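You operate a simulated robot arm through the tools that you are given. There is no shell and no other tool. Be economical: measure what you need, move in short steps, check, and stop when the job is done.

You run a simulated robot arm. Do the job below in one go: nothing can be reset, and whatever is moved stays where it is left.

## Task
Unpack the box marked MEDIUM into the line tray and label it RETURN.
Fine: lay the lid on the worktop meanwhile; the vial pack goes over whole; then press the lid home and the label on the lid; leave the other boxes. Set down upright: what you pick out.

It is judged by the outcome, as a careful person would: the job done as asked, and still so three seconds after it is handed in. It fails if anything else is knocked over, pushed out of place, dropped, spilled or broken. A push-on lid holds only when it is set on centred and level and pressed home; a screw cap is set on level and turned clockwise until tight.

## Robot
A 7-joint arm with a three-finger gripper on a trunk, on a base that drives. Base frame: it is fixed to the floor where the robot stands at the start and does not move with it; the origin is under the middle of the robot, x ahead of it, y to its left, z up; the surface under the hand at the start is at about z = 0.88. Units: m, degrees, N and s.
Its first joint turns from -166.0 to 166.0 degrees. Places, roughly: line tray [0.5, 0.7, 0.9]; top of the lid of the box marked medium [0.5, 0.3, 1]; worktop of the store rack [0.7, 0.5, 0.9]. Payload 2.69 kg.
The tool frame sits at the grasp point between the pads (the TCP): z along the fingers, y along the line on which they close. The tips reach 0.029 m beyond it. The gripper opens to 0.12 m. The gripper's body begins 0.078 m behind the TCP.
Orientation is that of the tool frame in the base frame, as a unit quaternion [x, y, z, w]. With the fingers straight down and closing along the base's y, the tool's x points along the base's -x, its y along +y and its z along -z.

## Interface
- The arm moves only by the tool arm_command. Its argument "targets" is a list of rows, each a list of 7 numbers: the shift along the base's x, y, z in mm, then the turn, a rotation vector about the base's x, y, z in degrees, then the finger opening in mm, from 0 to 120. In form: [[tx, ty, tz, ax, ay, az, hand], ...]. A call has 1 to 12 rows; each row shifts and turns the commanded pose from where the row before left it. Rows are played at 5 a second. More than 0.05 m and 8.6 degrees between two rows, or a gripper value outside its range, and nothing of the call is played. Where a pose cannot be reached the arm comes as near as it can. A force on the tool above 40 N (or 10 N above the force at the start of the call, whichever is more), or a blocked arm, ends the call early, and 0.2 s more pass. The fingers move at their own pace and stop on an object; they squeeze with about 22 N. The grip force told is the motor's: it shows also when the fingers shut on nothing. Time passes only in rows, and 0.2 s behind the last, so rows that do not move let the fingers close. The reply holds the time, the measured pose of the TCP, the force on the tool along the base axes, the opening and the grip force, in the units named above and with some noise, with the torque about the TCP (base axes, N m) and any sound that the robot's microphone picked up, and new pictures: "show" is both (left out), scene, wrist or none.
- Cameras (640 x 400 px; columns grow to the right, rows downward): "scene" is now at [0.302, 0.1738, 1.3734]; the picture's right is [-0.21, -0.98, 0.00], its down [-0.66, 0.14, -0.73] and it looks along [0.72, -0.16, -0.68] (base axes); focal length 214 px, centre (320, 200). "wrist" rides on the gripper at [0.063, 0, -0.104] in the tool frame; the picture's right is [0.00, 1.00, 0.00], its down [-0.83, 0.00, -0.56] and it looks along [-0.56, 0.00, 0.83] (tool axes); focal length 275 px, centre (320, 200). There is no depth. A picture from a camera that has moved, and an enlarged one, comes with that camera's place and axes in the base frame and with its lens.
- raise_lower(by): slides the trunk up (or, below 0, down) by that many m; the arm and the scene camera ride with it, the base frame stays. It gives what a move gives, with no picture.
- roll_base(legs): drives the robot by 1 to 6 legs, each [ahead, left, turn to the left] in m, m and degrees, along the robot's own axes; the way and the turn of a leg run together, so that a leg with both is an arc; at most 1.5 m and 180 degrees a leg. The arm and the cameras ride along, it lands a little off, and it stops where it bumps. It gives what a move gives, and a new picture of the scene camera.
- pan_tilt(pan, tilt): turns the head with the scene camera to pan (to the left, within 143 degrees either way) and tilt (down, from -29 to 69), counted from straight ahead of the robot. It gives what a move gives, and a new picture of the scene camera.
- inspect(camera, box): a new picture of the part [left, top, right, bottom] of that camera's present view, enlarged. The clock stands still meanwhile.
- hand_in(): hands the job in; it is judged then, once.

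Work in short steps. Places have to be worked out from the pictures, the camera data and where the tool is seen: move nearer, look again, correct. Check each grasp and each placing, and mend what went wrong. You have 120 turns and 260 pictures in all, those below and enlarged ones among them. Open the gripper and draw the arm clear of the work before you hand the job in, unless the task says otherwise; then end with one line.

The tools are called after "Request:" as name(argument=value, ...) on one line, values as JSON. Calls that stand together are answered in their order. arm_command: Moves the arm, as the interface text tells. Its arguments: {"type":"object","properties":{"targets":{"type":"array"},"show":{"type":"string","enum":["both","scene","wrist","none"]}},"required":["targets"]} The other tools are called the same way: raise_lower (by) slides the trunk up or down; roll_base (legs) drives the base; pan_tilt (pan, tilt) turns the head that bears the scene camera; inspect (camera, box) takes an enlarged picture of a part of a camera's view; hand_in () hands the job in.

At the start:

```text
t: 0.0
tool_pos: [0.5384, 0.2358, 1.2377]
ee_rot: [0.0, 1.0, 0.0, -0.001]
wrist_force: [-0.2, -0.6, -0.8]
wrist_torque: [0.02, 0.0, -0.01]
grip_width: 0.1198
grip_force: 0.0
trunk travel left (down, up): [-0.375, 0.211]
robot x, y, heading: [0.003, 0.0005, 0.1]
head pan, tilt: [-12.3, 42.7]
```

scene: 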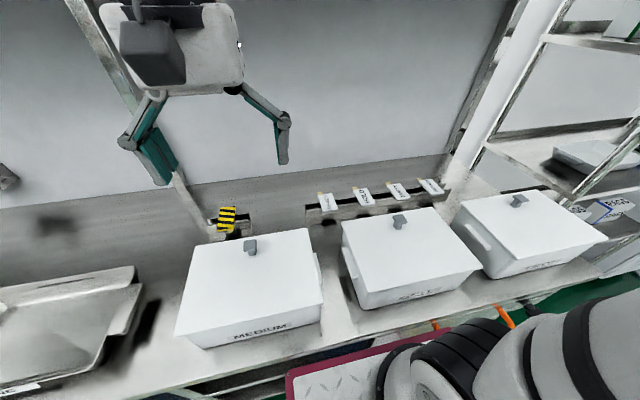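
wrist: 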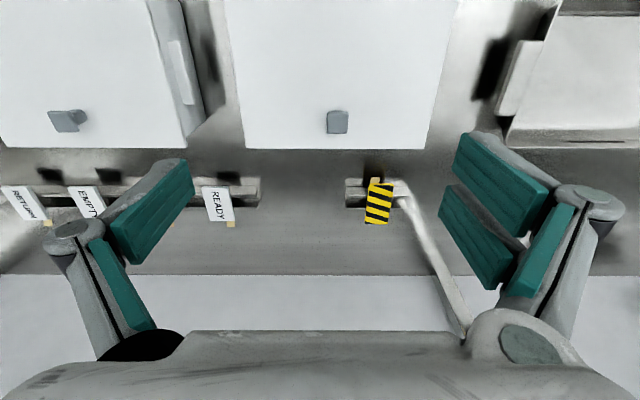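

The scene shows three lidded boxes with the MEDIUM one in the middle-left, a line tray at left, and a row of labels at the back. I enlarge the labels and the medium box.

Request:
inspect(camera="scene", box=[300, 160, 460, 260])

Request:
inspect(camera="scene", box=[160, 200, 360, 360])

Request:
inspect(camera="wrist", box=[0, 140, 260, 270])

Request:
pan_tilt(pan=40, tilt=45)

```text
4.00 times, centred on (380, 210) of scene
camera zoom: at [0.302, 0.1738, 1.3734], right [-0.21, -0.98, 0.0], down [-0.66, 0.14, -0.73], along [0.72, -0.16, -0.68], focal length 858 px, centre (80, 160)
```

zoom: 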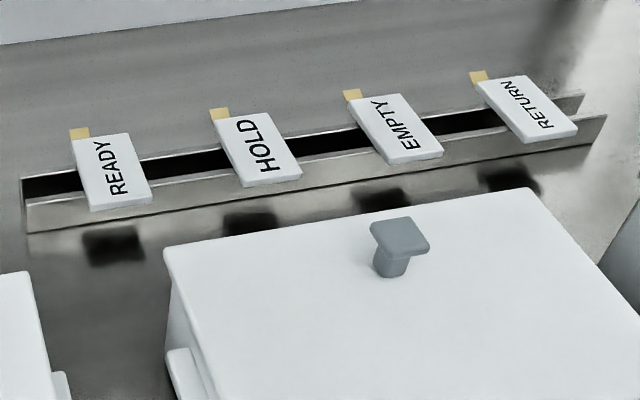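

```text
2.50 times, centred on (260, 280) of scene
camera zoom: at [0.302, 0.1738, 1.3734], right [-0.21, -0.98, 0.0], down [-0.66, 0.14, -0.73], along [0.72, -0.16, -0.68], focal length 536 px, centre (470, 0)
```

zoom: 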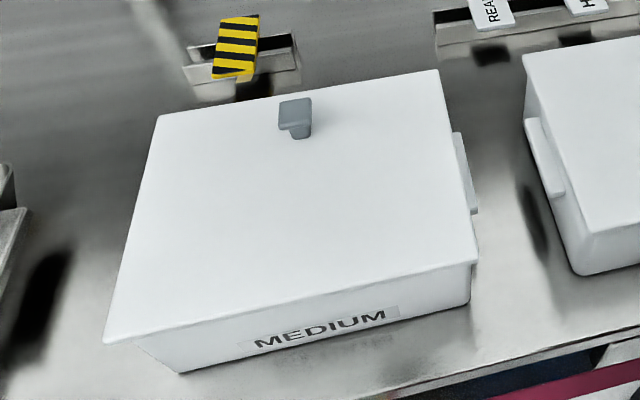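

```text
2.46 times, centred on (130, 205) of wrist
camera zoom: at [0.4753, 0.2348, 1.341], right [0.0, 1.0, 0.0], down [0.83, 0.0, 0.56], along [0.56, 0.0, -0.83], focal length 678 px, centre (788, 188)
```

zoom: 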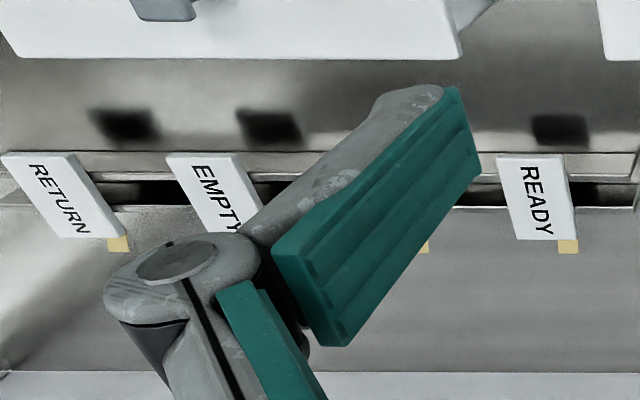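

```text
t: 1.2
tool_pos: [0.537, 0.2343, 1.238]
ee_rot: [0.0, 1.0, 0.0, -0.001]
wrist_force: [-0.8, 0.3, -0.1]
wrist_torque: [-0.01, -0.01, 0.02]
grip_width: 0.1199
grip_force: 0.1
trunk travel left (down, up): [-0.375, 0.211]
robot x, y, heading: [0.0, 0.0021, -0.0]
head pan, tilt: [40.0, 45.0]
camera scene: at [0.2832, 0.2438, 1.3701], right [0.64, -0.77, 0.0], down [-0.54, -0.45, -0.71], along [0.54, 0.45, -0.71], focal length 214 px, centre (320, 200)
```

scene: 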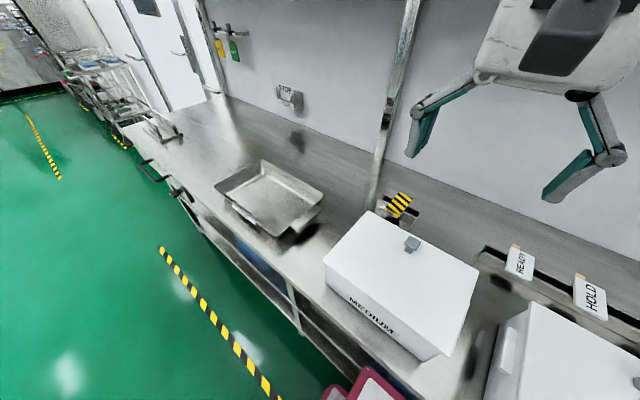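

The labels read READY, HOLD, EMPTY, RETURN (rightmost). The knob is at about (0.575, 0.254), behind the lid's centre; the lid spans roughly x 0.444–0.614, y 0.135–0.37, and the tray y 0.53–0.81. I check the free worktop left of the tray and the floor around the base.

Request:
inspect(camera="scene", box=[120, 60, 340, 260])

Request:
pan_tilt(pan=60, tilt=60)

Request:
pan_tilt(pan=0, tilt=69)

```text
2.00 times, centred on (230, 160) of scene
camera zoom: at [0.2832, 0.2438, 1.3701], right [0.64, -0.77, 0.0], down [-0.54, -0.45, -0.71], along [0.54, 0.45, -0.71], focal length 429 px, centre (500, 280)
```

zoom: 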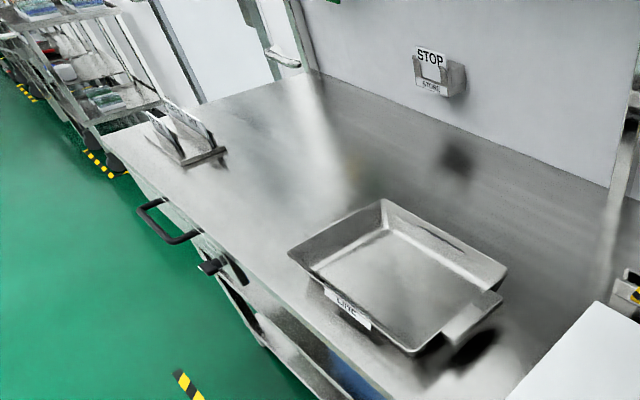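

```text
t: 2.0
tool_pos: [0.5377, 0.234, 1.2377]
ee_rot: [0.001, 1.0, 0.001, 0.0]
wrist_force: [-0.3, 0.8, 0.0]
wrist_torque: [-0.02, 0.0, 0.0]
grip_width: 0.12
grip_force: 0.1
trunk travel left (down, up): [-0.375, 0.211]
robot x, y, heading: [0.0003, -0.0014, -0.0]
head pan, tilt: [60.0, 60.0]
camera scene: at [0.2542, 0.2493, 1.3507], right [0.87, -0.5, 0.0], down [-0.43, -0.75, -0.5], along [0.25, 0.43, -0.87], focal length 214 px, centre (320, 200)
```

scene: 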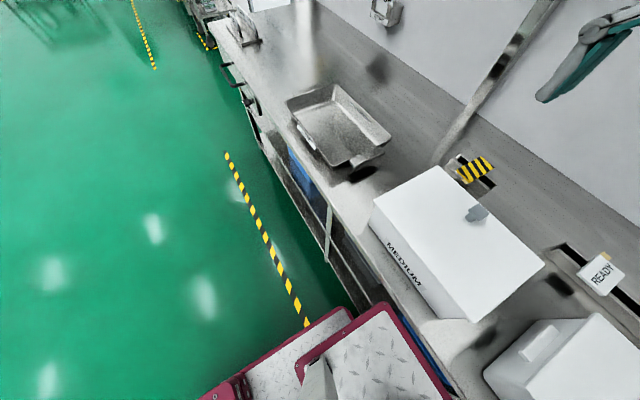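

```text
t: 3.3
tool_pos: [0.5377, 0.2339, 1.2374]
ee_rot: [0.0, 1.0, 0.0, 0.001]
wrist_force: [0.0, 0.4, 0.4]
wrist_torque: [-0.02, 0.0, 0.0]
grip_width: 0.1201
grip_force: 0.1
trunk travel left (down, up): [-0.375, 0.211]
robot x, y, heading: [-0.0001, 0.003, -0.0]
head pan, tilt: [0.0, 68.8]
camera scene: at [0.2767, 0.1916, 1.3413], right [0.0, -1.0, 0.0], down [-0.93, 0.0, -0.36], along [0.36, 0.0, -0.93], focal length 214 px, centre (320, 200)
```

scene: 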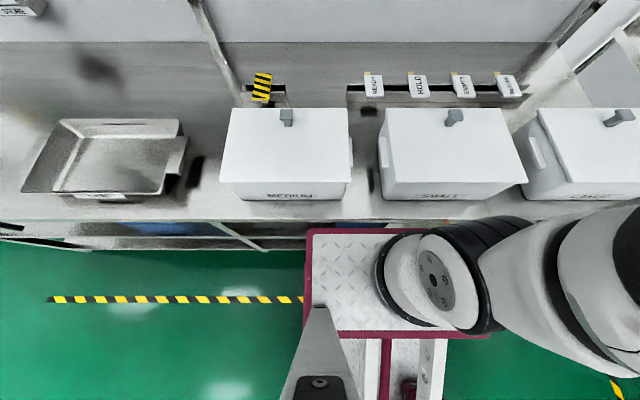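

The worktop left of the tray is clear, so the lid can lie there at about (0.55, 0.97). I back off a touch and drive left 0.36 m so box, tray and lid spot are all within reach.

Request:
roll_base(legs=[[-0.04, 0, 0], [0, 0.36, 0]])

```text
t: 6.1
tool_pos: [0.4989, 0.584, 1.2385]
ee_rot: [0.002, 1.0, 0.001, 0.0]
wrist_force: [0.3, -0.1, -0.7]
wrist_torque: [-0.02, 0.01, -0.01]
grip_width: 0.1203
grip_force: 0.0
trunk travel left (down, up): [-0.375, 0.211]
robot x, y, heading: [-0.043, 0.3507, -0.4]
head pan, tilt: [0.0, 68.8]
camera scene: at [0.2374, 0.5415, 1.3413], right [0.0, -1.0, 0.0], down [-0.93, 0.0, -0.36], along [0.36, 0.0, -0.93], focal length 214 px, centre (320, 200)
```

scene: 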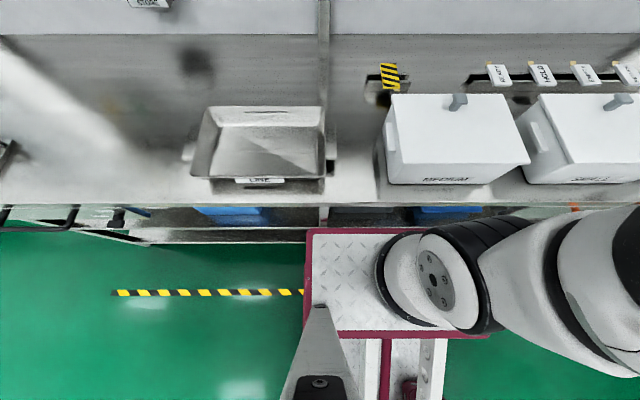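

I now move over the knob while turning the hand 90° so the fingers close along x (resisting the lid's off-centre weight).

Request:
arm_command(targets=[[7, -30, 0, 0, 0, 8.182, 80], [7, -30, 0, 0, 0, 8.182, 80], [7, -30, 0, 0, 0, 8.182, 80], [7, -30, 0, 0, 0, 8.182, 80], [7, -30, 0, 0, 0, 8.182, 80], [7, -30, 0, 0, 0, 8.182, 80], [7, -30, 0, 0, 0, 8.182, 80], [7, -30, 0, 0, 0, 8.182, 80], [7, -30, 0, 0, 0, 8.182, 80], [7, -30, 0, 0, 0, 8.182, 80], [7, -30, 0, 0, 0, 8.182, 80]], show="both")

```text
t: 8.5
tool_pos: [0.577, 0.2541, 1.2374]
ee_rot: [-0.707, 0.708, 0.001, 0.0]
wrist_force: [0.2, 0.6, -0.1]
wrist_torque: [-0.02, -0.01, 0.04]
grip_width: 0.0798
grip_force: 0.1
trunk travel left (down, up): [-0.375, 0.211]
robot x, y, heading: [-0.0389, 0.3517, 0.1]
head pan, tilt: [0.0, 68.8]
camera scene: at [0.2373, 0.5416, 1.3413], right [0.0, -1.0, 0.0], down [-0.93, 0.0, -0.36], along [0.36, 0.0, -0.93], focal length 214 px, centre (320, 200)
camera wrist: at [0.5782, 0.1912, 1.3403], right [-1.0, 0.0, 0.0], down [0.0, 0.83, 0.56], along [0.0, 0.56, -0.83], focal length 275 px, centre (320, 200)
```

scene: 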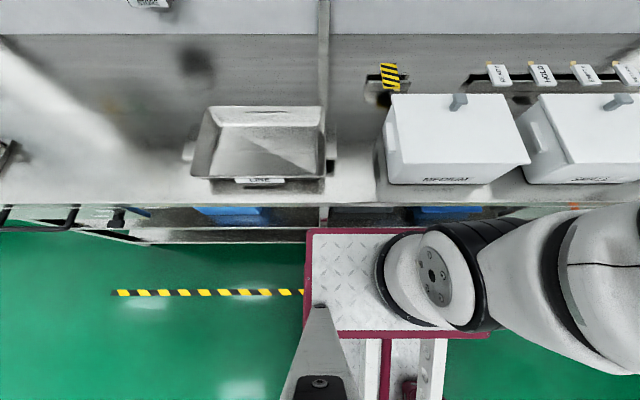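
wrist: 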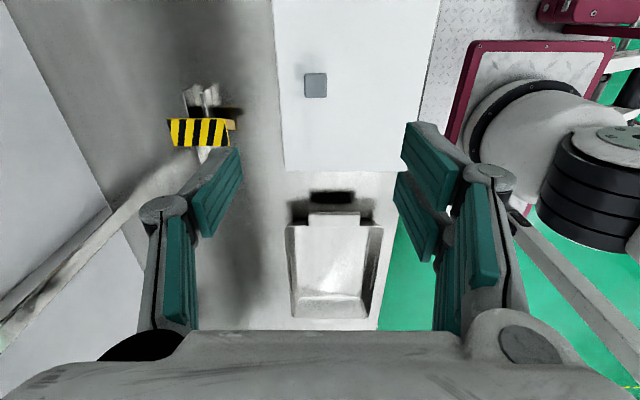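

Wrist view puts the knob at about (0.583, 0.255). I turn the head toward the box for a side view and lower the hand partway.

Request:
pan_tilt(pan=-40, tilt=40)

Request:
arm_command(targets=[[3, 0, -45, 0, 0, 0, 80], [3, 0, -45, 0, 0, 0, 80], [0, 0, -40, 0, 0, 0, 80]], show="both")

```text
t: 9.6
tool_pos: [0.5785, 0.2541, 1.2371]
ee_rot: [-0.706, 0.709, 0.0, 0.0]
wrist_force: [-0.4, 0.3, 0.2]
wrist_torque: [-0.01, 0.01, 0.02]
grip_width: 0.0799
grip_force: 0.0
trunk travel left (down, up): [-0.375, 0.211]
robot x, y, heading: [-0.0361, 0.3496, -0.4]
head pan, tilt: [-40.0, 40.0]
camera scene: at [0.2465, 0.4868, 1.3773], right [-0.64, -0.76, 0.0], down [-0.49, 0.41, -0.77], along [0.59, -0.49, -0.64], focal length 214 px, centre (320, 200)
```

scene: 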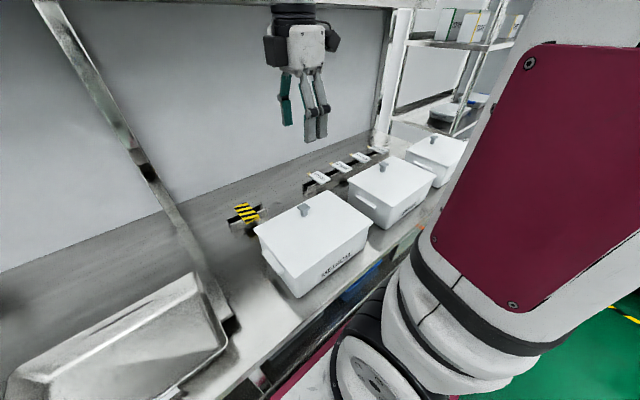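

```text
t: 10.4
tool_pos: [0.5803, 0.253, 1.1047]
ee_rot: [-0.706, 0.708, -0.001, 0.0]
wrist_force: [-0.2, 0.2, -0.3]
wrist_torque: [-0.02, -0.02, 0.02]
grip_width: 0.0801
grip_force: 0.1
trunk travel left (down, up): [-0.375, 0.211]
robot x, y, heading: [-0.0396, 0.3497, -0.5]
head pan, tilt: [-40.0, 40.0]
camera scene: at [0.2462, 0.4867, 1.3775], right [-0.65, -0.76, 0.0], down [-0.49, 0.41, -0.77], along [0.59, -0.49, -0.64], focal length 214 px, centre (320, 200)
camera wrist: at [0.5815, 0.1913, 1.2087], right [-1.0, 0.0, 0.0], down [0.0, 0.83, 0.56], along [0.0, 0.56, -0.83], focal length 275 px, centre (320, 200)
```

scene: 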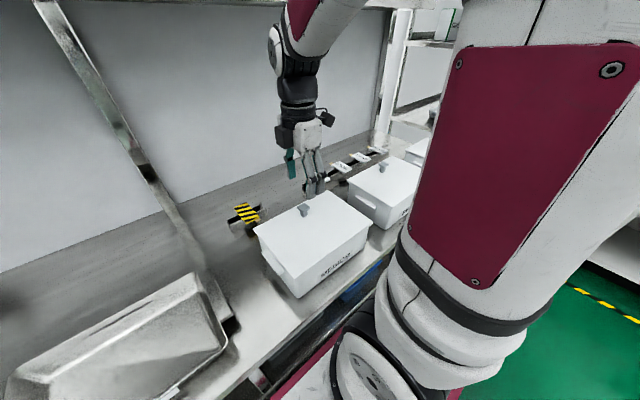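
wrist: 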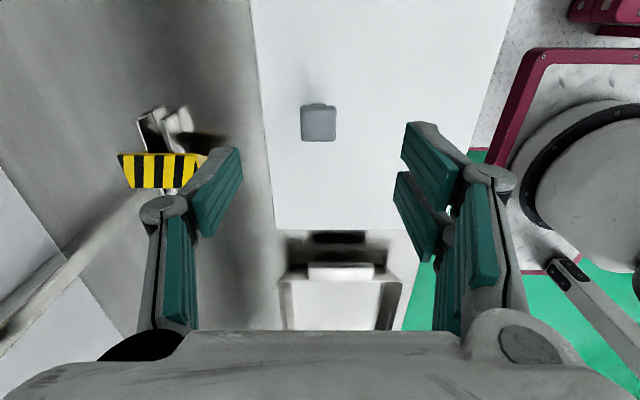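

Triangulating gives knob top about z≈1.02, lid surface about 1.0. I go down to TCP z≈1.045 and check closely.

Request:
arm_command(targets=[[1, 2, -30, 0, 0, 0, 80], [0, 0, -30, 0, 0, 0, 80]], show="wrist")

Request:
inspect(camera="scene", box=[240, 150, 400, 250])

```text
t: 11.0
tool_pos: [0.5822, 0.256, 1.0479]
ee_rot: [-0.706, 0.708, 0.0, -0.001]
wrist_force: [0.3, 0.2, -0.2]
wrist_torque: [0.02, 0.0, -0.01]
grip_width: 0.0798
grip_force: 0.1
trunk travel left (down, up): [-0.375, 0.211]
robot x, y, heading: [-0.0406, 0.3506, -0.0]
head pan, tilt: [-40.0, 40.0]
camera wrist: at [0.5836, 0.1931, 1.1509], right [-1.0, 0.0, 0.0], down [0.0, 0.83, 0.56], along [0.0, 0.56, -0.83], focal length 275 px, centre (320, 200)
```

wrist: 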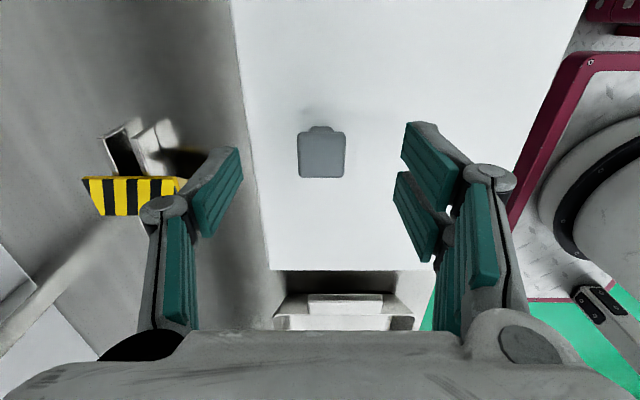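

```text
4.00 times, centred on (320, 200) of scene
camera zoom: at [0.2463, 0.4867, 1.3774], right [-0.65, -0.76, 0.0], down [-0.49, 0.41, -0.77], along [0.59, -0.49, -0.64], focal length 858 px, centre (320, 200)
```

zoom: 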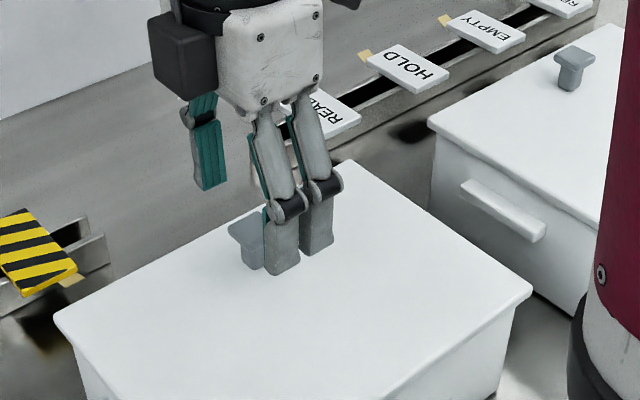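

Well aligned with the knob. I descend 12 mm further and close.

Request:
arm_command(targets=[[0, -2, -6, 0, 0, 0, 80], [0, 0, -6, 0, 0, 0, 80], [0, 0, 0, 0, 0, 0, 15], [0, 0, 0, 0, 0, 0, 15], [0, 0, 0, 0, 0, 0, 15]], show="wrist")

Request:
inspect(camera="scene", box=[260, 170, 380, 245])

```text
t: 12.2
tool_pos: [0.5829, 0.2535, 1.0356]
ee_rot: [-0.706, 0.708, 0.0, 0.0]
wrist_force: [0.5, 0.0, -0.4]
wrist_torque: [-0.02, -0.06, -0.01]
grip_width: 0.0255
grip_force: 22.6
trunk travel left (down, up): [-0.375, 0.211]
robot x, y, heading: [-0.0404, 0.354, -0.3]
head pan, tilt: [-40.0, 40.0]
heard: snap
camera wrist: at [0.5841, 0.192, 1.1394], right [-1.0, 0.0, 0.0], down [0.0, 0.83, 0.56], along [0.0, 0.56, -0.83], focal length 275 px, centre (320, 200)
```

wrist: 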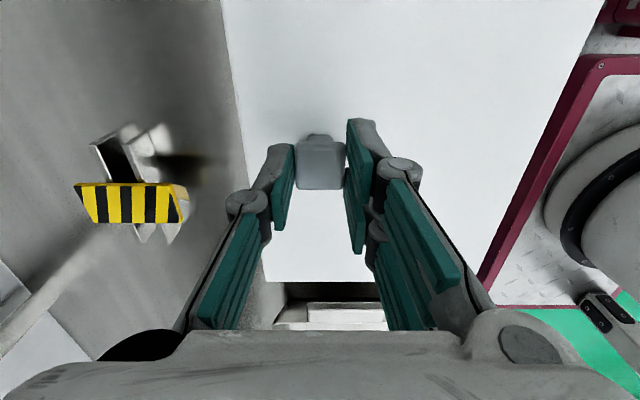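

```text
5.33 times, centred on (320, 208) of scene
camera zoom: at [0.2465, 0.4867, 1.3774], right [-0.65, -0.76, 0.0], down [-0.49, 0.41, -0.77], along [0.59, -0.49, -0.64], focal length 1144 px, centre (320, 160)
```

zoom: 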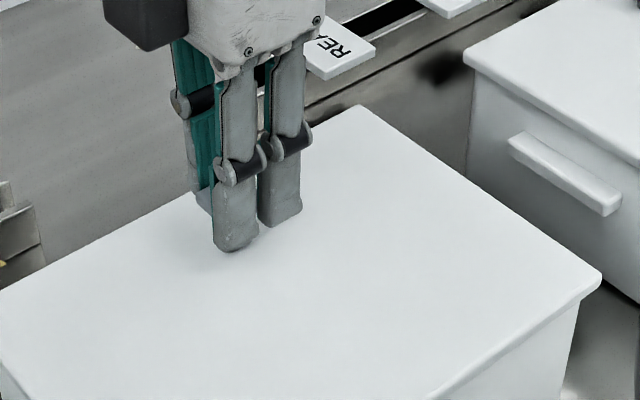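

The knob is held at 25.5 mm (a snap was heard, possibly the lid working loose). I lift slowly.

Request:
arm_command(targets=[[0, 0, 3, 0, 0, 0, 15], [0, 0, 3, 0, 0, 0, 15], [0, 0, 4, 0, 0, 0, 15], [0, 0, 5, 0, 0, 0, 15]], show="wrist")

Request:
inspect(camera="scene", box=[220, 150, 420, 300])

```text
t: 13.2
tool_pos: [0.5822, 0.2533, 1.049]
ee_rot: [-0.706, 0.709, 0.0, 0.0]
wrist_force: [0.0, 0.1, -0.8]
wrist_torque: [0.0, -0.05, -0.02]
grip_width: 0.0256
grip_force: 21.9
trunk travel left (down, up): [-0.375, 0.211]
robot x, y, heading: [-0.0366, 0.3526, -0.3]
head pan, tilt: [-40.0, 40.0]
camera wrist: at [0.5822, 0.1914, 1.1532], right [-1.0, 0.0, 0.0], down [0.0, 0.83, 0.56], along [0.0, 0.56, -0.83], focal length 275 px, centre (320, 200)
```

wrist: 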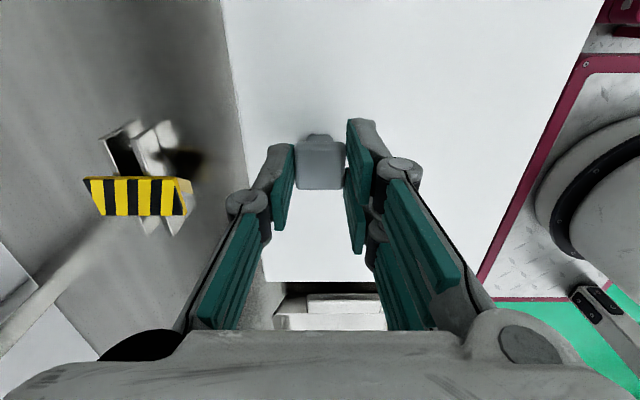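

```text
2.67 times, centred on (320, 225) of scene
camera zoom: at [0.2465, 0.4867, 1.3774], right [-0.65, -0.76, 0.0], down [-0.49, 0.41, -0.77], along [0.59, -0.49, -0.64], focal length 572 px, centre (320, 133)
```

zoom: 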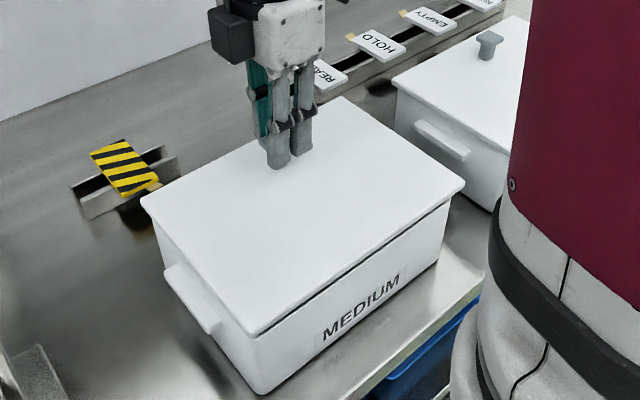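

The lid is coming up level. I lift it clear.

Request:
arm_command(targets=[[0, 0, 15, 0, 0, 0, 15], [0, 0, 25, 0, 0, 0, 15], [0, 0, 30, 0, 0, 0, 15], [0, 0, 30, 0, 0, 0, 15], [0, 0, 30, 0, 0, 0, 15]], show="scene")

Request:
inspect(camera="scene", box=[220, 120, 420, 300])

```text
t: 14.4
tool_pos: [0.5815, 0.2519, 1.181]
ee_rot: [-0.706, 0.709, 0.001, 0.0]
wrist_force: [0.8, 1.4, -2.3]
wrist_torque: [0.04, -0.03, 0.01]
grip_width: 0.0255
grip_force: 22.1
trunk travel left (down, up): [-0.375, 0.211]
robot x, y, heading: [-0.039, 0.3499, -0.4]
head pan, tilt: [-40.0, 40.0]
camera scene: at [0.2466, 0.4867, 1.3773], right [-0.65, -0.76, 0.0], down [-0.49, 0.41, -0.77], along [0.59, -0.49, -0.64], focal length 214 px, centre (320, 200)
```

scene: 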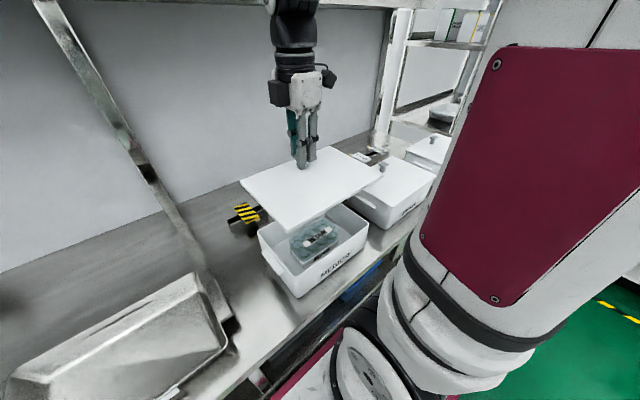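

```text
2.22 times, centred on (320, 210) of scene
camera zoom: at [0.2466, 0.4867, 1.3773], right [-0.65, -0.76, 0.0], down [-0.49, 0.41, -0.77], along [0.59, -0.49, -0.64], focal length 477 px, centre (320, 178)
```

zoom: 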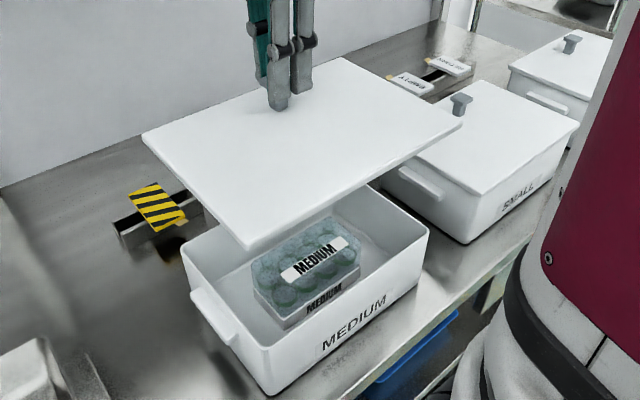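

Lid off; a single vial pack marked MEDIUM is inside. I carry the lid left over the tray at height, drawn slightly toward the robot to stay clear of the rear upright.

Request:
arm_command(targets=[[-5, 30, 0, 0, 0, 0, 15], [-5, 40, 0, 0, 0, 0, 15], [-5, 45, 0, 0, 0, 0, 15], [-5, 45, 0, 0, 0, 0, 15], [0, 45, 0, 0, 0, 0, 15], [0, 45, 0, 0, 0, 0, 15], [0, 45, 0, 0, 0, 0, 15], [0, 45, 0, 0, 0, 0, 15], [0, 40, 0, 0, 0, 0, 15], [0, 30, 0, 0, 0, 0, 15]], show="wrist")

Request:
pan_tilt(pan=35, tilt=45)

```text
t: 16.6
tool_pos: [0.5645, 0.6642, 1.1811]
ee_rot: [-0.705, 0.709, 0.0, 0.001]
wrist_force: [-0.5, -1.0, 0.8]
wrist_torque: [0.01, -0.04, 0.02]
grip_width: 0.0258
grip_force: 21.9
trunk travel left (down, up): [-0.375, 0.211]
robot x, y, heading: [-0.0389, 0.3506, -0.3]
head pan, tilt: [-40.0, 40.0]
camera wrist: at [0.566, 0.6012, 1.2841], right [-1.0, 0.0, 0.0], down [0.0, 0.83, 0.56], along [0.0, 0.56, -0.83], focal length 275 px, centre (320, 200)
```

wrist: 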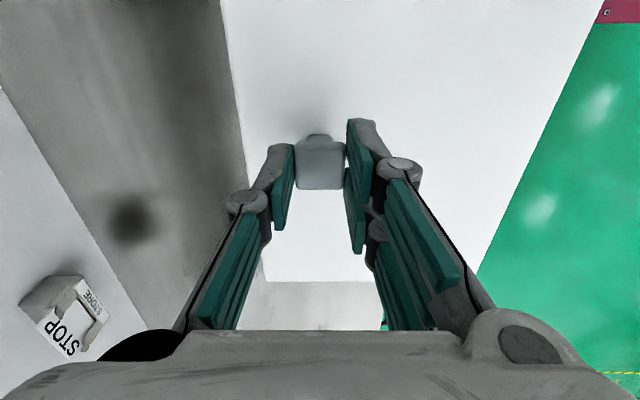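

```text
t: 18.0
tool_pos: [0.5654, 0.6626, 1.1802]
ee_rot: [-0.706, 0.708, 0.0, -0.001]
wrist_force: [0.5, 0.1, -1.4]
wrist_torque: [0.01, -0.07, 0.03]
grip_width: 0.0257
grip_force: 21.9
trunk travel left (down, up): [-0.375, 0.211]
robot x, y, heading: [-0.0394, 0.3504, -0.2]
head pan, tilt: [35.0, 45.0]
camera scene: at [0.2483, 0.588, 1.3701], right [0.57, -0.82, 0.0], down [-0.58, -0.4, -0.71], along [0.58, 0.4, -0.71], focal length 214 px, centre (320, 200)
```

scene: 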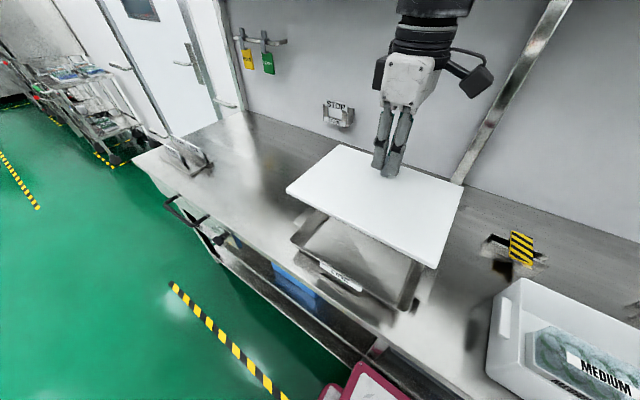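

Clear space beyond the tray up to the card stand at y≈1.38. I carry on to y≈0.975.

Request:
arm_command(targets=[[0, 30, 0, 0, 0, 0, 15], [2, 45, 0, 0, 0, 0, 15], [2, 45, 0, 0, 0, 0, 15], [2, 45, 0, 0, 0, 0, 15], [2, 45, 0, 0, 0, 0, 15], [2, 45, 0, 0, 0, 0, 15], [0, 35, 0, 0, 0, 0, 15], [0, 22, 0, 0, 0, 0, 15]], show="both")

```text
t: 19.8
tool_pos: [0.5597, 0.9384, 1.1732]
ee_rot: [-0.706, 0.708, 0.0, 0.0]
wrist_force: [0.6, -0.1, -1.0]
wrist_torque: [-0.05, -0.01, 0.0]
grip_width: 0.0254
grip_force: 21.6
out of reach, approached as far as the arm can: row 7, 8
trunk travel left (down, up): [-0.375, 0.211]
robot x, y, heading: [-0.0421, 0.3492, -0.3]
head pan, tilt: [35.0, 45.0]
camera scene: at [0.2482, 0.5884, 1.3701], right [0.57, -0.82, 0.0], down [-0.58, -0.4, -0.71], along [0.58, 0.4, -0.71], focal length 214 px, centre (320, 200)
camera wrist: at [0.5612, 0.8752, 1.2767], right [-1.0, 0.0, 0.0], down [0.0, 0.83, 0.56], along [0.0, 0.56, -0.83], focal length 275 px, centre (320, 200)
```

scene: 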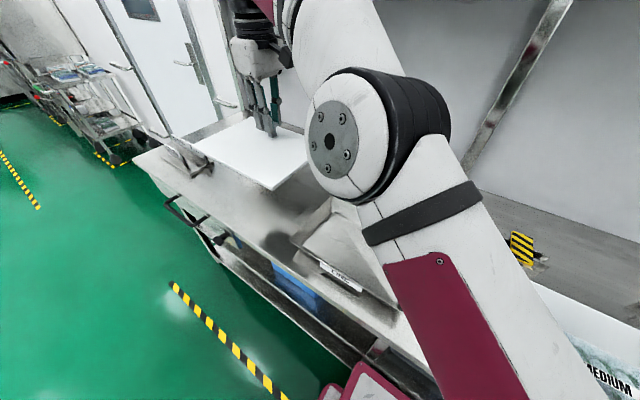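
wrist: 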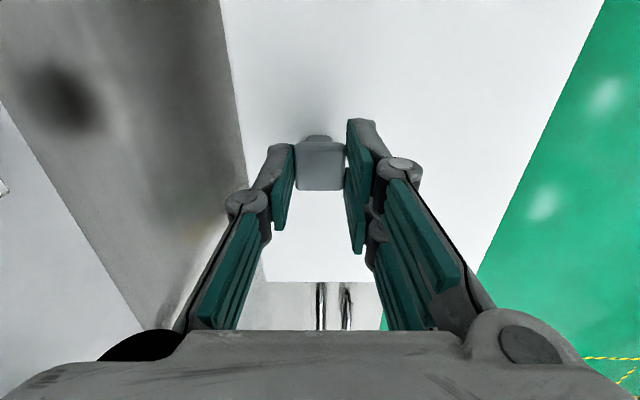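

The arm is near its reach limit, so I nudge the base 0.12 m further left.

Request:
roll_base(legs=[[0, 0.12, 0]])

Request:
arm_command(targets=[[0, 0, 0, 0, 0, 0, 15]], show="none")

```text
t: 21.1
tool_pos: [0.5608, 1.0598, 1.1734]
ee_rot: [-0.707, 0.707, 0.0, 0.0]
wrist_force: [0.2, 0.3, -1.1]
wrist_torque: [0.01, -0.05, -0.01]
grip_width: 0.0255
grip_force: 21.6
trunk travel left (down, up): [-0.375, 0.211]
robot x, y, heading: [-0.0391, 0.4709, 0.3]
head pan, tilt: [35.0, 45.0]
camera scene: at [0.2483, 0.7105, 1.3701], right [0.57, -0.82, 0.0], down [-0.58, -0.4, -0.71], along [0.58, 0.4, -0.71], focal length 214 px, centre (320, 200)
```

scene: 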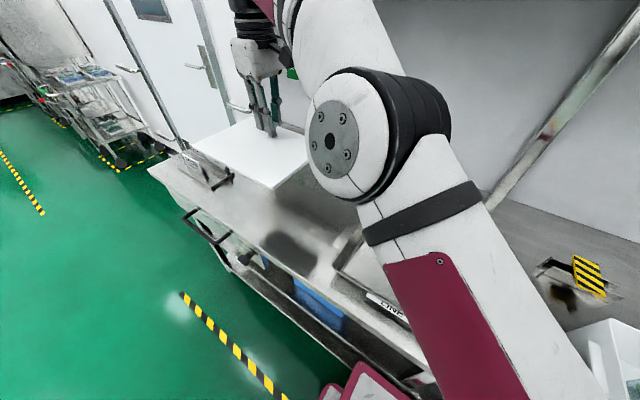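

```text
t: 21.5
tool_pos: [0.5601, 1.0599, 1.1723]
ee_rot: [-0.706, 0.708, 0.001, 0.0]
wrist_force: [0.1, 0.6, -1.2]
wrist_torque: [-0.02, -0.07, 0.01]
grip_width: 0.0255
grip_force: 22.0
trunk travel left (down, up): [-0.375, 0.211]
robot x, y, heading: [-0.0368, 0.4752, -0.2]
head pan, tilt: [35.0, 45.0]
```

Now I bring it back to y≈0.985 and x≈0.58, then start lowering.

Request:
arm_command(targets=[[5, -25, 0, 0, 0, 0, 15], [5, -25, -20, 0, 0, 0, 15], [5, -25, -40, 0, 0, 0, 15], [5, 0, -45, 0, 0, 0, 15], [0, 0, -45, 0, 0, 0, 15], [0, 0, -30, 0, 0, 0, 15]], show="both")

```text
t: 22.9
tool_pos: [0.5786, 0.9823, 0.9956]
ee_rot: [-0.706, 0.708, 0.0, 0.001]
wrist_force: [1.1, 0.2, 0.2]
wrist_torque: [0.04, -0.07, 0.0]
grip_width: 0.0257
grip_force: 22.3
trunk travel left (down, up): [-0.375, 0.211]
robot x, y, heading: [-0.0357, 0.4719, 0.2]
head pan, tilt: [35.0, 45.0]
camera scene: at [0.2482, 0.7102, 1.3702], right [0.57, -0.82, 0.0], down [-0.58, -0.4, -0.71], along [0.58, 0.4, -0.71], focal length 214 px, centre (320, 200)
camera wrist: at [0.5812, 0.9203, 1.0996], right [-1.0, 0.0, 0.0], down [0.0, 0.83, 0.56], along [0.0, 0.56, -0.83], focal length 275 px, centre (320, 200)
```

scene: 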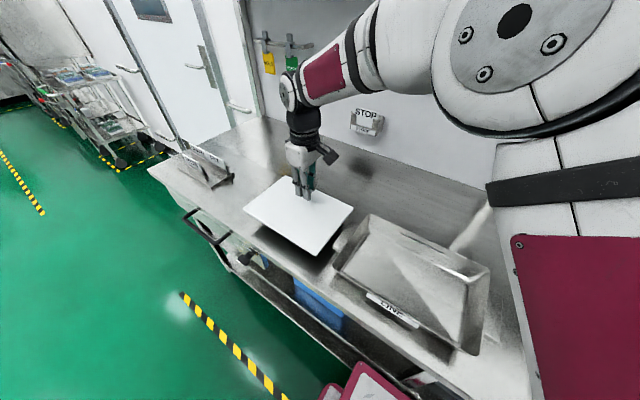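
wrist: 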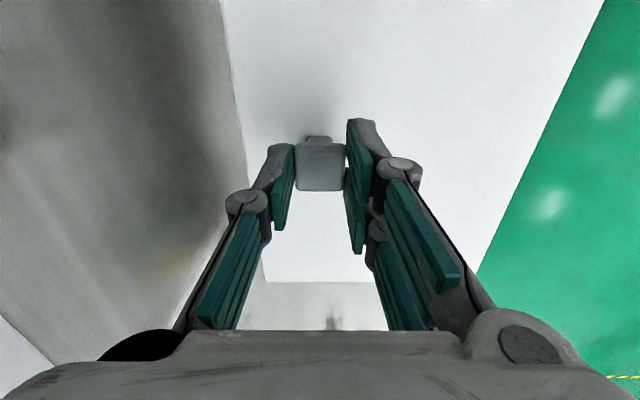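

I look closely at clearance from the tray's side and the bench front edge before setting down.

Request:
inspect(camera="scene", box=[220, 150, 420, 290])

```text
2.86 times, centred on (320, 220) of scene
camera zoom: at [0.2482, 0.7102, 1.3702], right [0.57, -0.82, 0.0], down [-0.58, -0.4, -0.71], along [0.58, 0.4, -0.71], focal length 613 px, centre (320, 143)
```

zoom: 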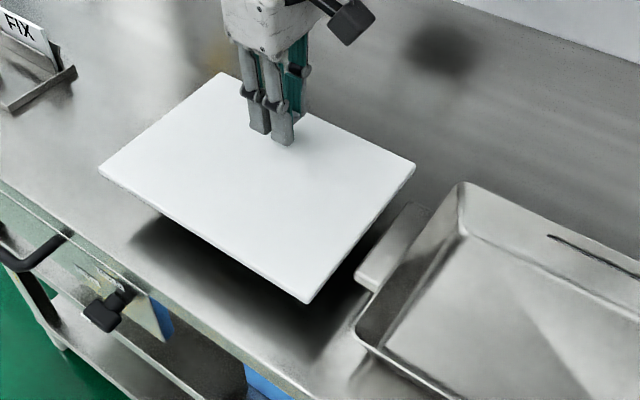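

The lid would clear the tray's handle by only about 1 cm, so I shift 22 mm further left and 10 mm deeper, then lower slowly.

Request:
arm_command(targets=[[10, 22, 0, 0, 0, 0, 15], [0, 0, -25, 0, 0, 0, 15], [0, 0, -20, 0, 0, 0, 15], [0, 0, -5, 0, 0, 0, 15], [0, 0, -5, 0, 0, 0, 15], [0, 0, -3, 0, 0, 0, 15], [0, 0, -3, 0, 0, 0, 15], [0, 0, -3, 0, 0, 0, 15]], show="scene")

Request:
inspect(camera="scene", box=[220, 150, 420, 290])

```text
t: 24.7
tool_pos: [0.5891, 1.0059, 0.9299]
ee_rot: [-0.706, 0.708, 0.0, 0.0]
wrist_force: [0.6, -0.2, 17.5]
wrist_torque: [-0.02, 0.04, 0.0]
grip_width: 0.0245
grip_force: 22.2
trunk travel left (down, up): [-0.375, 0.211]
robot x, y, heading: [-0.0399, 0.4734, 0.0]
head pan, tilt: [35.0, 45.0]
camera scene: at [0.2478, 0.71, 1.3703], right [0.57, -0.82, 0.0], down [-0.58, -0.4, -0.71], along [0.58, 0.4, -0.71], focal length 214 px, centre (320, 200)
```

scene: 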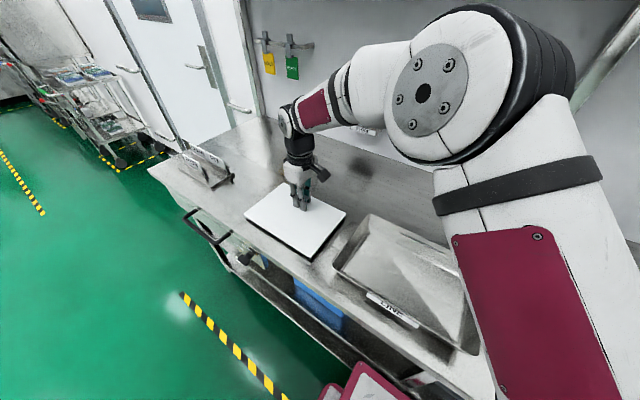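

```text
2.86 times, centred on (320, 220) of scene
camera zoom: at [0.2478, 0.71, 1.3703], right [0.57, -0.82, 0.0], down [-0.58, -0.4, -0.71], along [0.58, 0.4, -0.71], focal length 613 px, centre (320, 143)
```

zoom: 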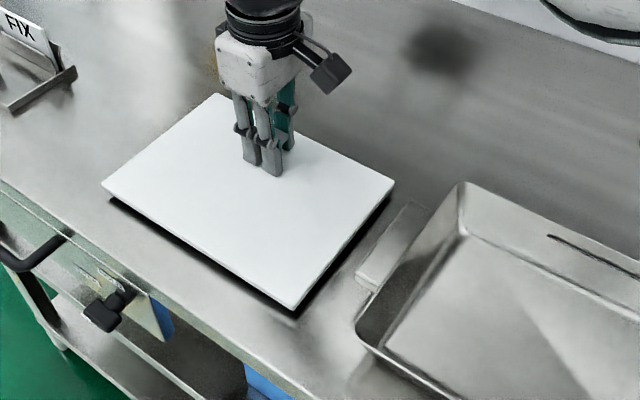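

It's resting flat on the worktop (17 N contact). I ease up 1 mm, open and rise.

Request:
arm_command(targets=[[0, 0, 1, 0, 0, 0, 15], [0, 0, 0, 0, 0, 0, 50], [0, 0, 0, 0, 0, 0, 60], [0, 0, 20, 0, 0, 0, 60], [0, 0, 40, 0, 0, 0, 60], [0, 0, 45, 0, 0, 0, 60], [0, 0, 45, 0, 0, 0, 100], [0, 0, 45, 0, 0, 0, 100], [0, 0, 40, 0, 0, 0, 100]], show="wrist")

Request:
inspect(camera="scene", box=[220, 150, 420, 290])

```text
t: 26.7
tool_pos: [0.5888, 1.004, 1.1647]
ee_rot: [-0.707, 0.708, 0.0, 0.0]
wrist_force: [0.9, 0.2, 0.1]
wrist_torque: [0.0, 0.02, 0.03]
grip_width: 0.0999
grip_force: 0.0
trunk travel left (down, up): [-0.375, 0.211]
robot x, y, heading: [-0.0406, 0.47, -0.1]
head pan, tilt: [35.0, 45.0]
camera wrist: at [0.5909, 0.9434, 1.2672], right [-1.0, 0.0, 0.0], down [0.0, 0.83, 0.56], along [0.0, 0.56, -0.83], focal length 275 px, centre (320, 200)
```

wrist: 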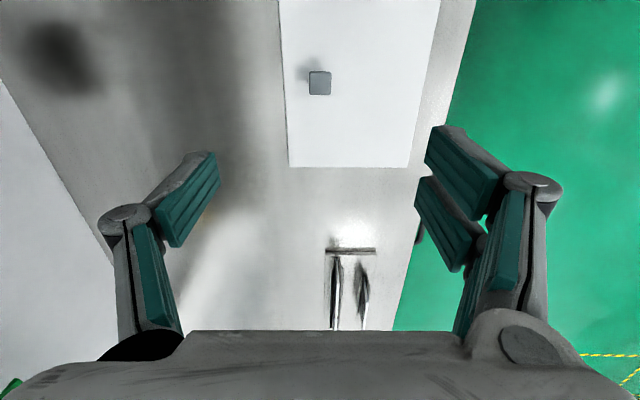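

```text
2.86 times, centred on (320, 220) of scene
camera zoom: at [0.2485, 0.7105, 1.37], right [0.57, -0.82, 0.0], down [-0.58, -0.4, -0.71], along [0.58, 0.4, -0.71], focal length 613 px, centre (320, 143)
```

zoom: 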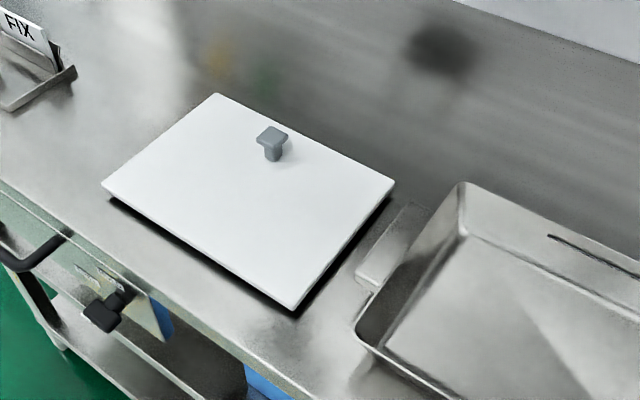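

Lid lies safely. I return the base to y≈0.35 and the hand over the open box to look inside.

Request:
arm_command(targets=[[-5, -45, 10, 0, 0, 0, 100], [-5, -45, 10, 0, 0, 0, 100], [-5, -45, 10, 0, 0, 0, 100], [-5, -45, 10, 0, 0, 0, 100], [-5, -45, 10, 0, 0, 0, 100], [-5, -45, 10, 0, 0, 0, 100], [-5, -45, 10, 0, 0, 0, 100], [-5, -45, 0, 0, 0, 0, 100], [0, -45, 0, 0, 0, 0, 100], [0, -45, 0, 0, 0, 0, 100], [0, -45, 0, 0, 0, 0, 100], [0, -45, 0, 0, 0, 0, 100]], show="none")

Request:
roll_base(legs=[[0, -0.17, 0]])

Request:
pan_tilt(pan=-15, tilt=55)

```text
t: 29.3
tool_pos: [0.5511, 0.468, 1.2343]
ee_rot: [-0.707, 0.707, -0.001, 0.0]
wrist_force: [0.0, 1.3, 0.0]
wrist_torque: [-0.05, -0.01, 0.03]
grip_width: 0.1
grip_force: 0.0
trunk travel left (down, up): [-0.375, 0.211]
robot x, y, heading: [-0.0428, 0.4718, -0.1]
head pan, tilt: [35.0, 45.0]
```

```text
t: 30.7
tool_pos: [0.5514, 0.3004, 1.235]
ee_rot: [-0.707, 0.707, 0.0, 0.0]
wrist_force: [0.1, 0.3, -0.4]
wrist_torque: [0.04, 0.03, -0.02]
grip_width: 0.0997
grip_force: 0.1
trunk travel left (down, up): [-0.375, 0.211]
robot x, y, heading: [-0.042, 0.3037, 0.1]
head pan, tilt: [35.0, 45.0]
camera scene: at [0.2477, 0.5433, 1.3701], right [0.57, -0.82, 0.0], down [-0.58, -0.41, -0.71], along [0.58, 0.41, -0.71], focal length 214 px, centre (320, 200)
```

scene: 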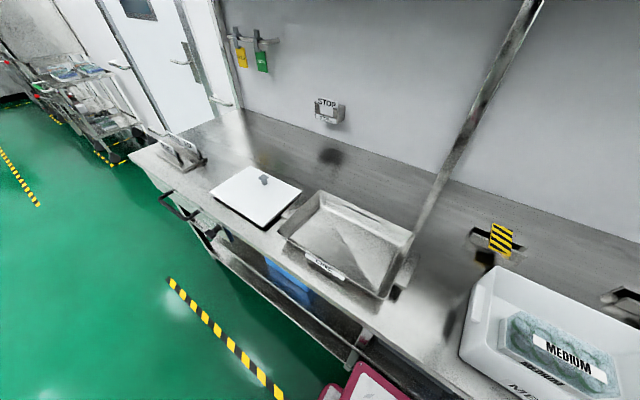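

```text
t: 31.9
tool_pos: [0.5517, 0.3008, 1.2343]
ee_rot: [-0.707, 0.707, 0.0, 0.0]
wrist_force: [-0.6, 0.6, -0.2]
wrist_torque: [-0.01, 0.02, 0.0]
grip_width: 0.0997
grip_force: 0.0
trunk travel left (down, up): [-0.375, 0.211]
robot x, y, heading: [-0.0395, 0.309, -0.2]
head pan, tilt: [-15.0, 55.0]
camera scene: at [0.2508, 0.4781, 1.3567], right [-0.26, -0.97, 0.0], down [-0.79, 0.21, -0.57], along [0.55, -0.15, -0.82], focal length 214 px, centre (320, 200)
```

scene: 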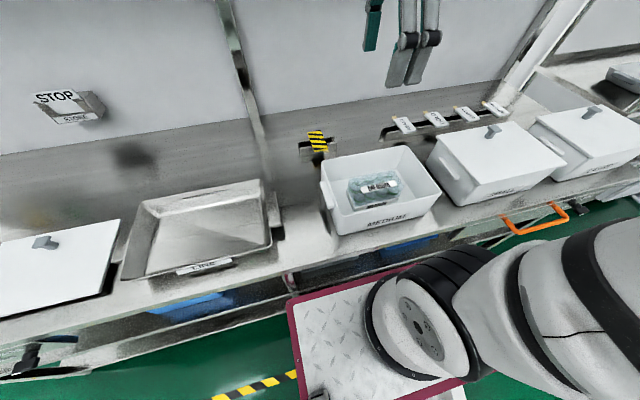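

I move the hand a bit right for a good wrist view of the pack and enlarge the scene view.

Request:
arm_command(targets=[[-1, -40, 0, 0, 0, 0, 120], [0, -40, 0, 0, 0, 0, 120], [0, -30, 0, 0, 0, 0, 120]], show="wrist")

Request:
inspect(camera="scene", box=[310, 130, 450, 240])

Request:
inspect(camera="wrist", box=[220, 0, 440, 180])

```text
t: 32.7
tool_pos: [0.5497, 0.1939, 1.2349]
ee_rot: [-0.707, 0.707, 0.0, -0.001]
wrist_force: [0.0, 0.2, 0.6]
wrist_torque: [-0.04, 0.0, -0.03]
grip_width: 0.12
grip_force: 0.1
trunk travel left (down, up): [-0.375, 0.211]
robot x, y, heading: [-0.0394, 0.3049, 0.2]
head pan, tilt: [-15.0, 55.0]
camera wrist: at [0.5516, 0.1302, 1.3383], right [-1.0, 0.0, 0.0], down [0.0, 0.83, 0.56], along [0.0, 0.56, -0.83], focal length 275 px, centre (320, 200)
```

wrist: 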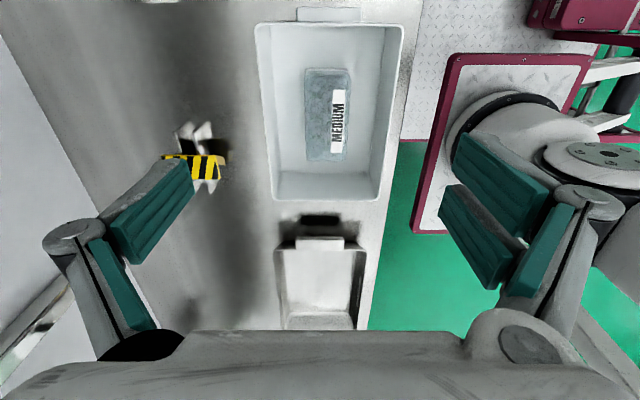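

```text
3.64 times, centred on (380, 185) of scene
camera zoom: at [0.2506, 0.4784, 1.3567], right [-0.26, -0.97, 0.0], down [-0.79, 0.21, -0.57], along [0.55, -0.15, -0.82], focal length 780 px, centre (102, 254)
```

zoom: 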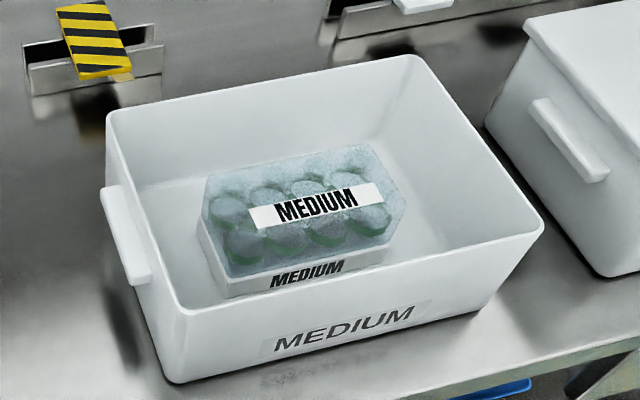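

```text
2.22 times, centred on (330, 90) of wrist
camera zoom: at [0.5516, 0.1302, 1.3383], right [-1.0, 0.0, 0.0], down [0.0, 0.83, 0.56], along [0.0, 0.56, -0.83], focal length 612 px, centre (298, 444)
```

zoom: 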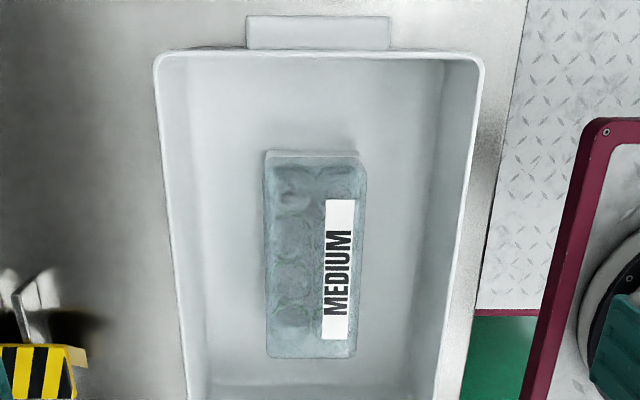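

The pack (about 60 mm wide in x, 127 mm in y, top ≈0.953) is centred near (0.542, 0.255), with ample room beside it. I come down above it with the fingers still closing along x.

Request:
arm_command(targets=[[-4, 30, 0, 0, 0, 0, 95], [-4, 31, -40, 0, 0, 0, 95], [0, 0, -45, 0, 0, 0, 95], [0, 0, -40, 0, 0, 0, 95], [0, 0, -35, 0, 0, 0, 95]], show="wrist")

Request:
inspect(camera="scene", box=[310, 130, 450, 240])

```text
refused: row 2 steps farther than a row can; nothing moved
```

```text
3.64 times, centred on (380, 185) of scene
camera zoom: at [0.2506, 0.4784, 1.3567], right [-0.26, -0.97, 0.0], down [-0.79, 0.21, -0.57], along [0.55, -0.15, -0.82], focal length 780 px, centre (102, 254)
```

zoom: 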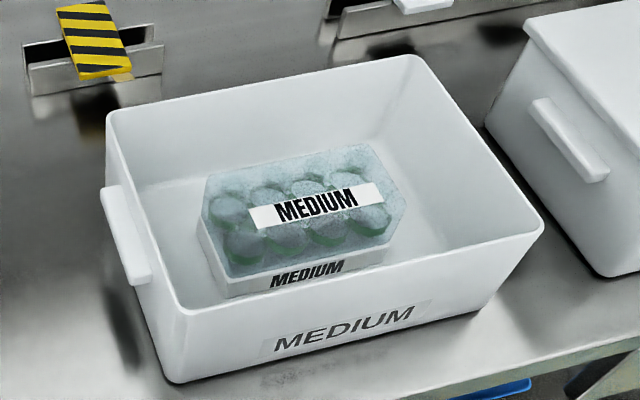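

One step was too long; I resend with smaller steps.

Request:
arm_command(targets=[[-4, 30, 0, 0, 0, 0, 95], [-4, 31, -30, 0, 0, 0, 95], [0, 0, -45, 0, 0, 0, 95], [0, 0, -40, 0, 0, 0, 95], [0, 0, -40, 0, 0, 0, 95]], show="wrist")

Request:
inspect(camera="scene", box=[310, 130, 450, 240])

```text
t: 33.9
tool_pos: [0.5375, 0.2501, 1.0784]
ee_rot: [-0.706, 0.708, 0.0, 0.001]
wrist_force: [-0.6, -0.1, -0.1]
wrist_torque: [0.02, -0.01, -0.02]
grip_width: 0.0951
grip_force: 0.0
trunk travel left (down, up): [-0.375, 0.211]
robot x, y, heading: [-0.0412, 0.3073, -0.1]
head pan, tilt: [-15.0, 55.0]
camera wrist: at [0.5392, 0.1887, 1.1821], right [-1.0, 0.0, 0.0], down [0.0, 0.83, 0.56], along [0.0, 0.56, -0.83], focal length 275 px, centre (320, 200)
```

wrist: 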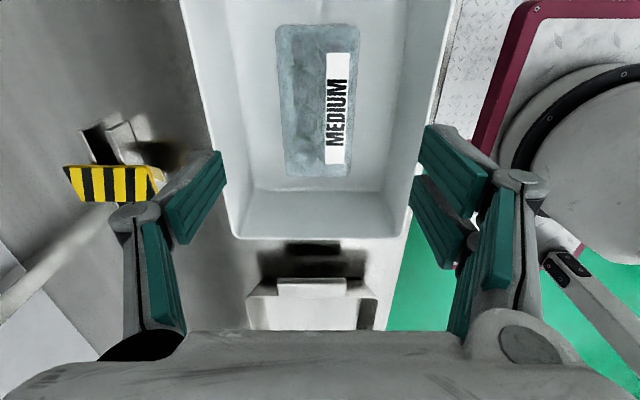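

```text
3.64 times, centred on (380, 185) of scene
camera zoom: at [0.2505, 0.4781, 1.3568], right [-0.26, -0.97, 0.0], down [-0.79, 0.21, -0.57], along [0.55, -0.15, -0.82], focal length 780 px, centre (102, 254)
```

zoom: 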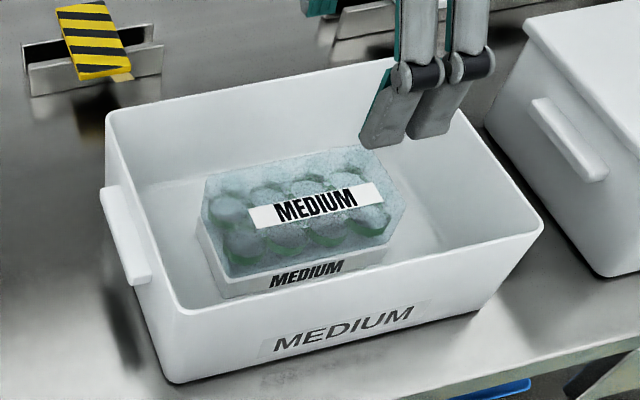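

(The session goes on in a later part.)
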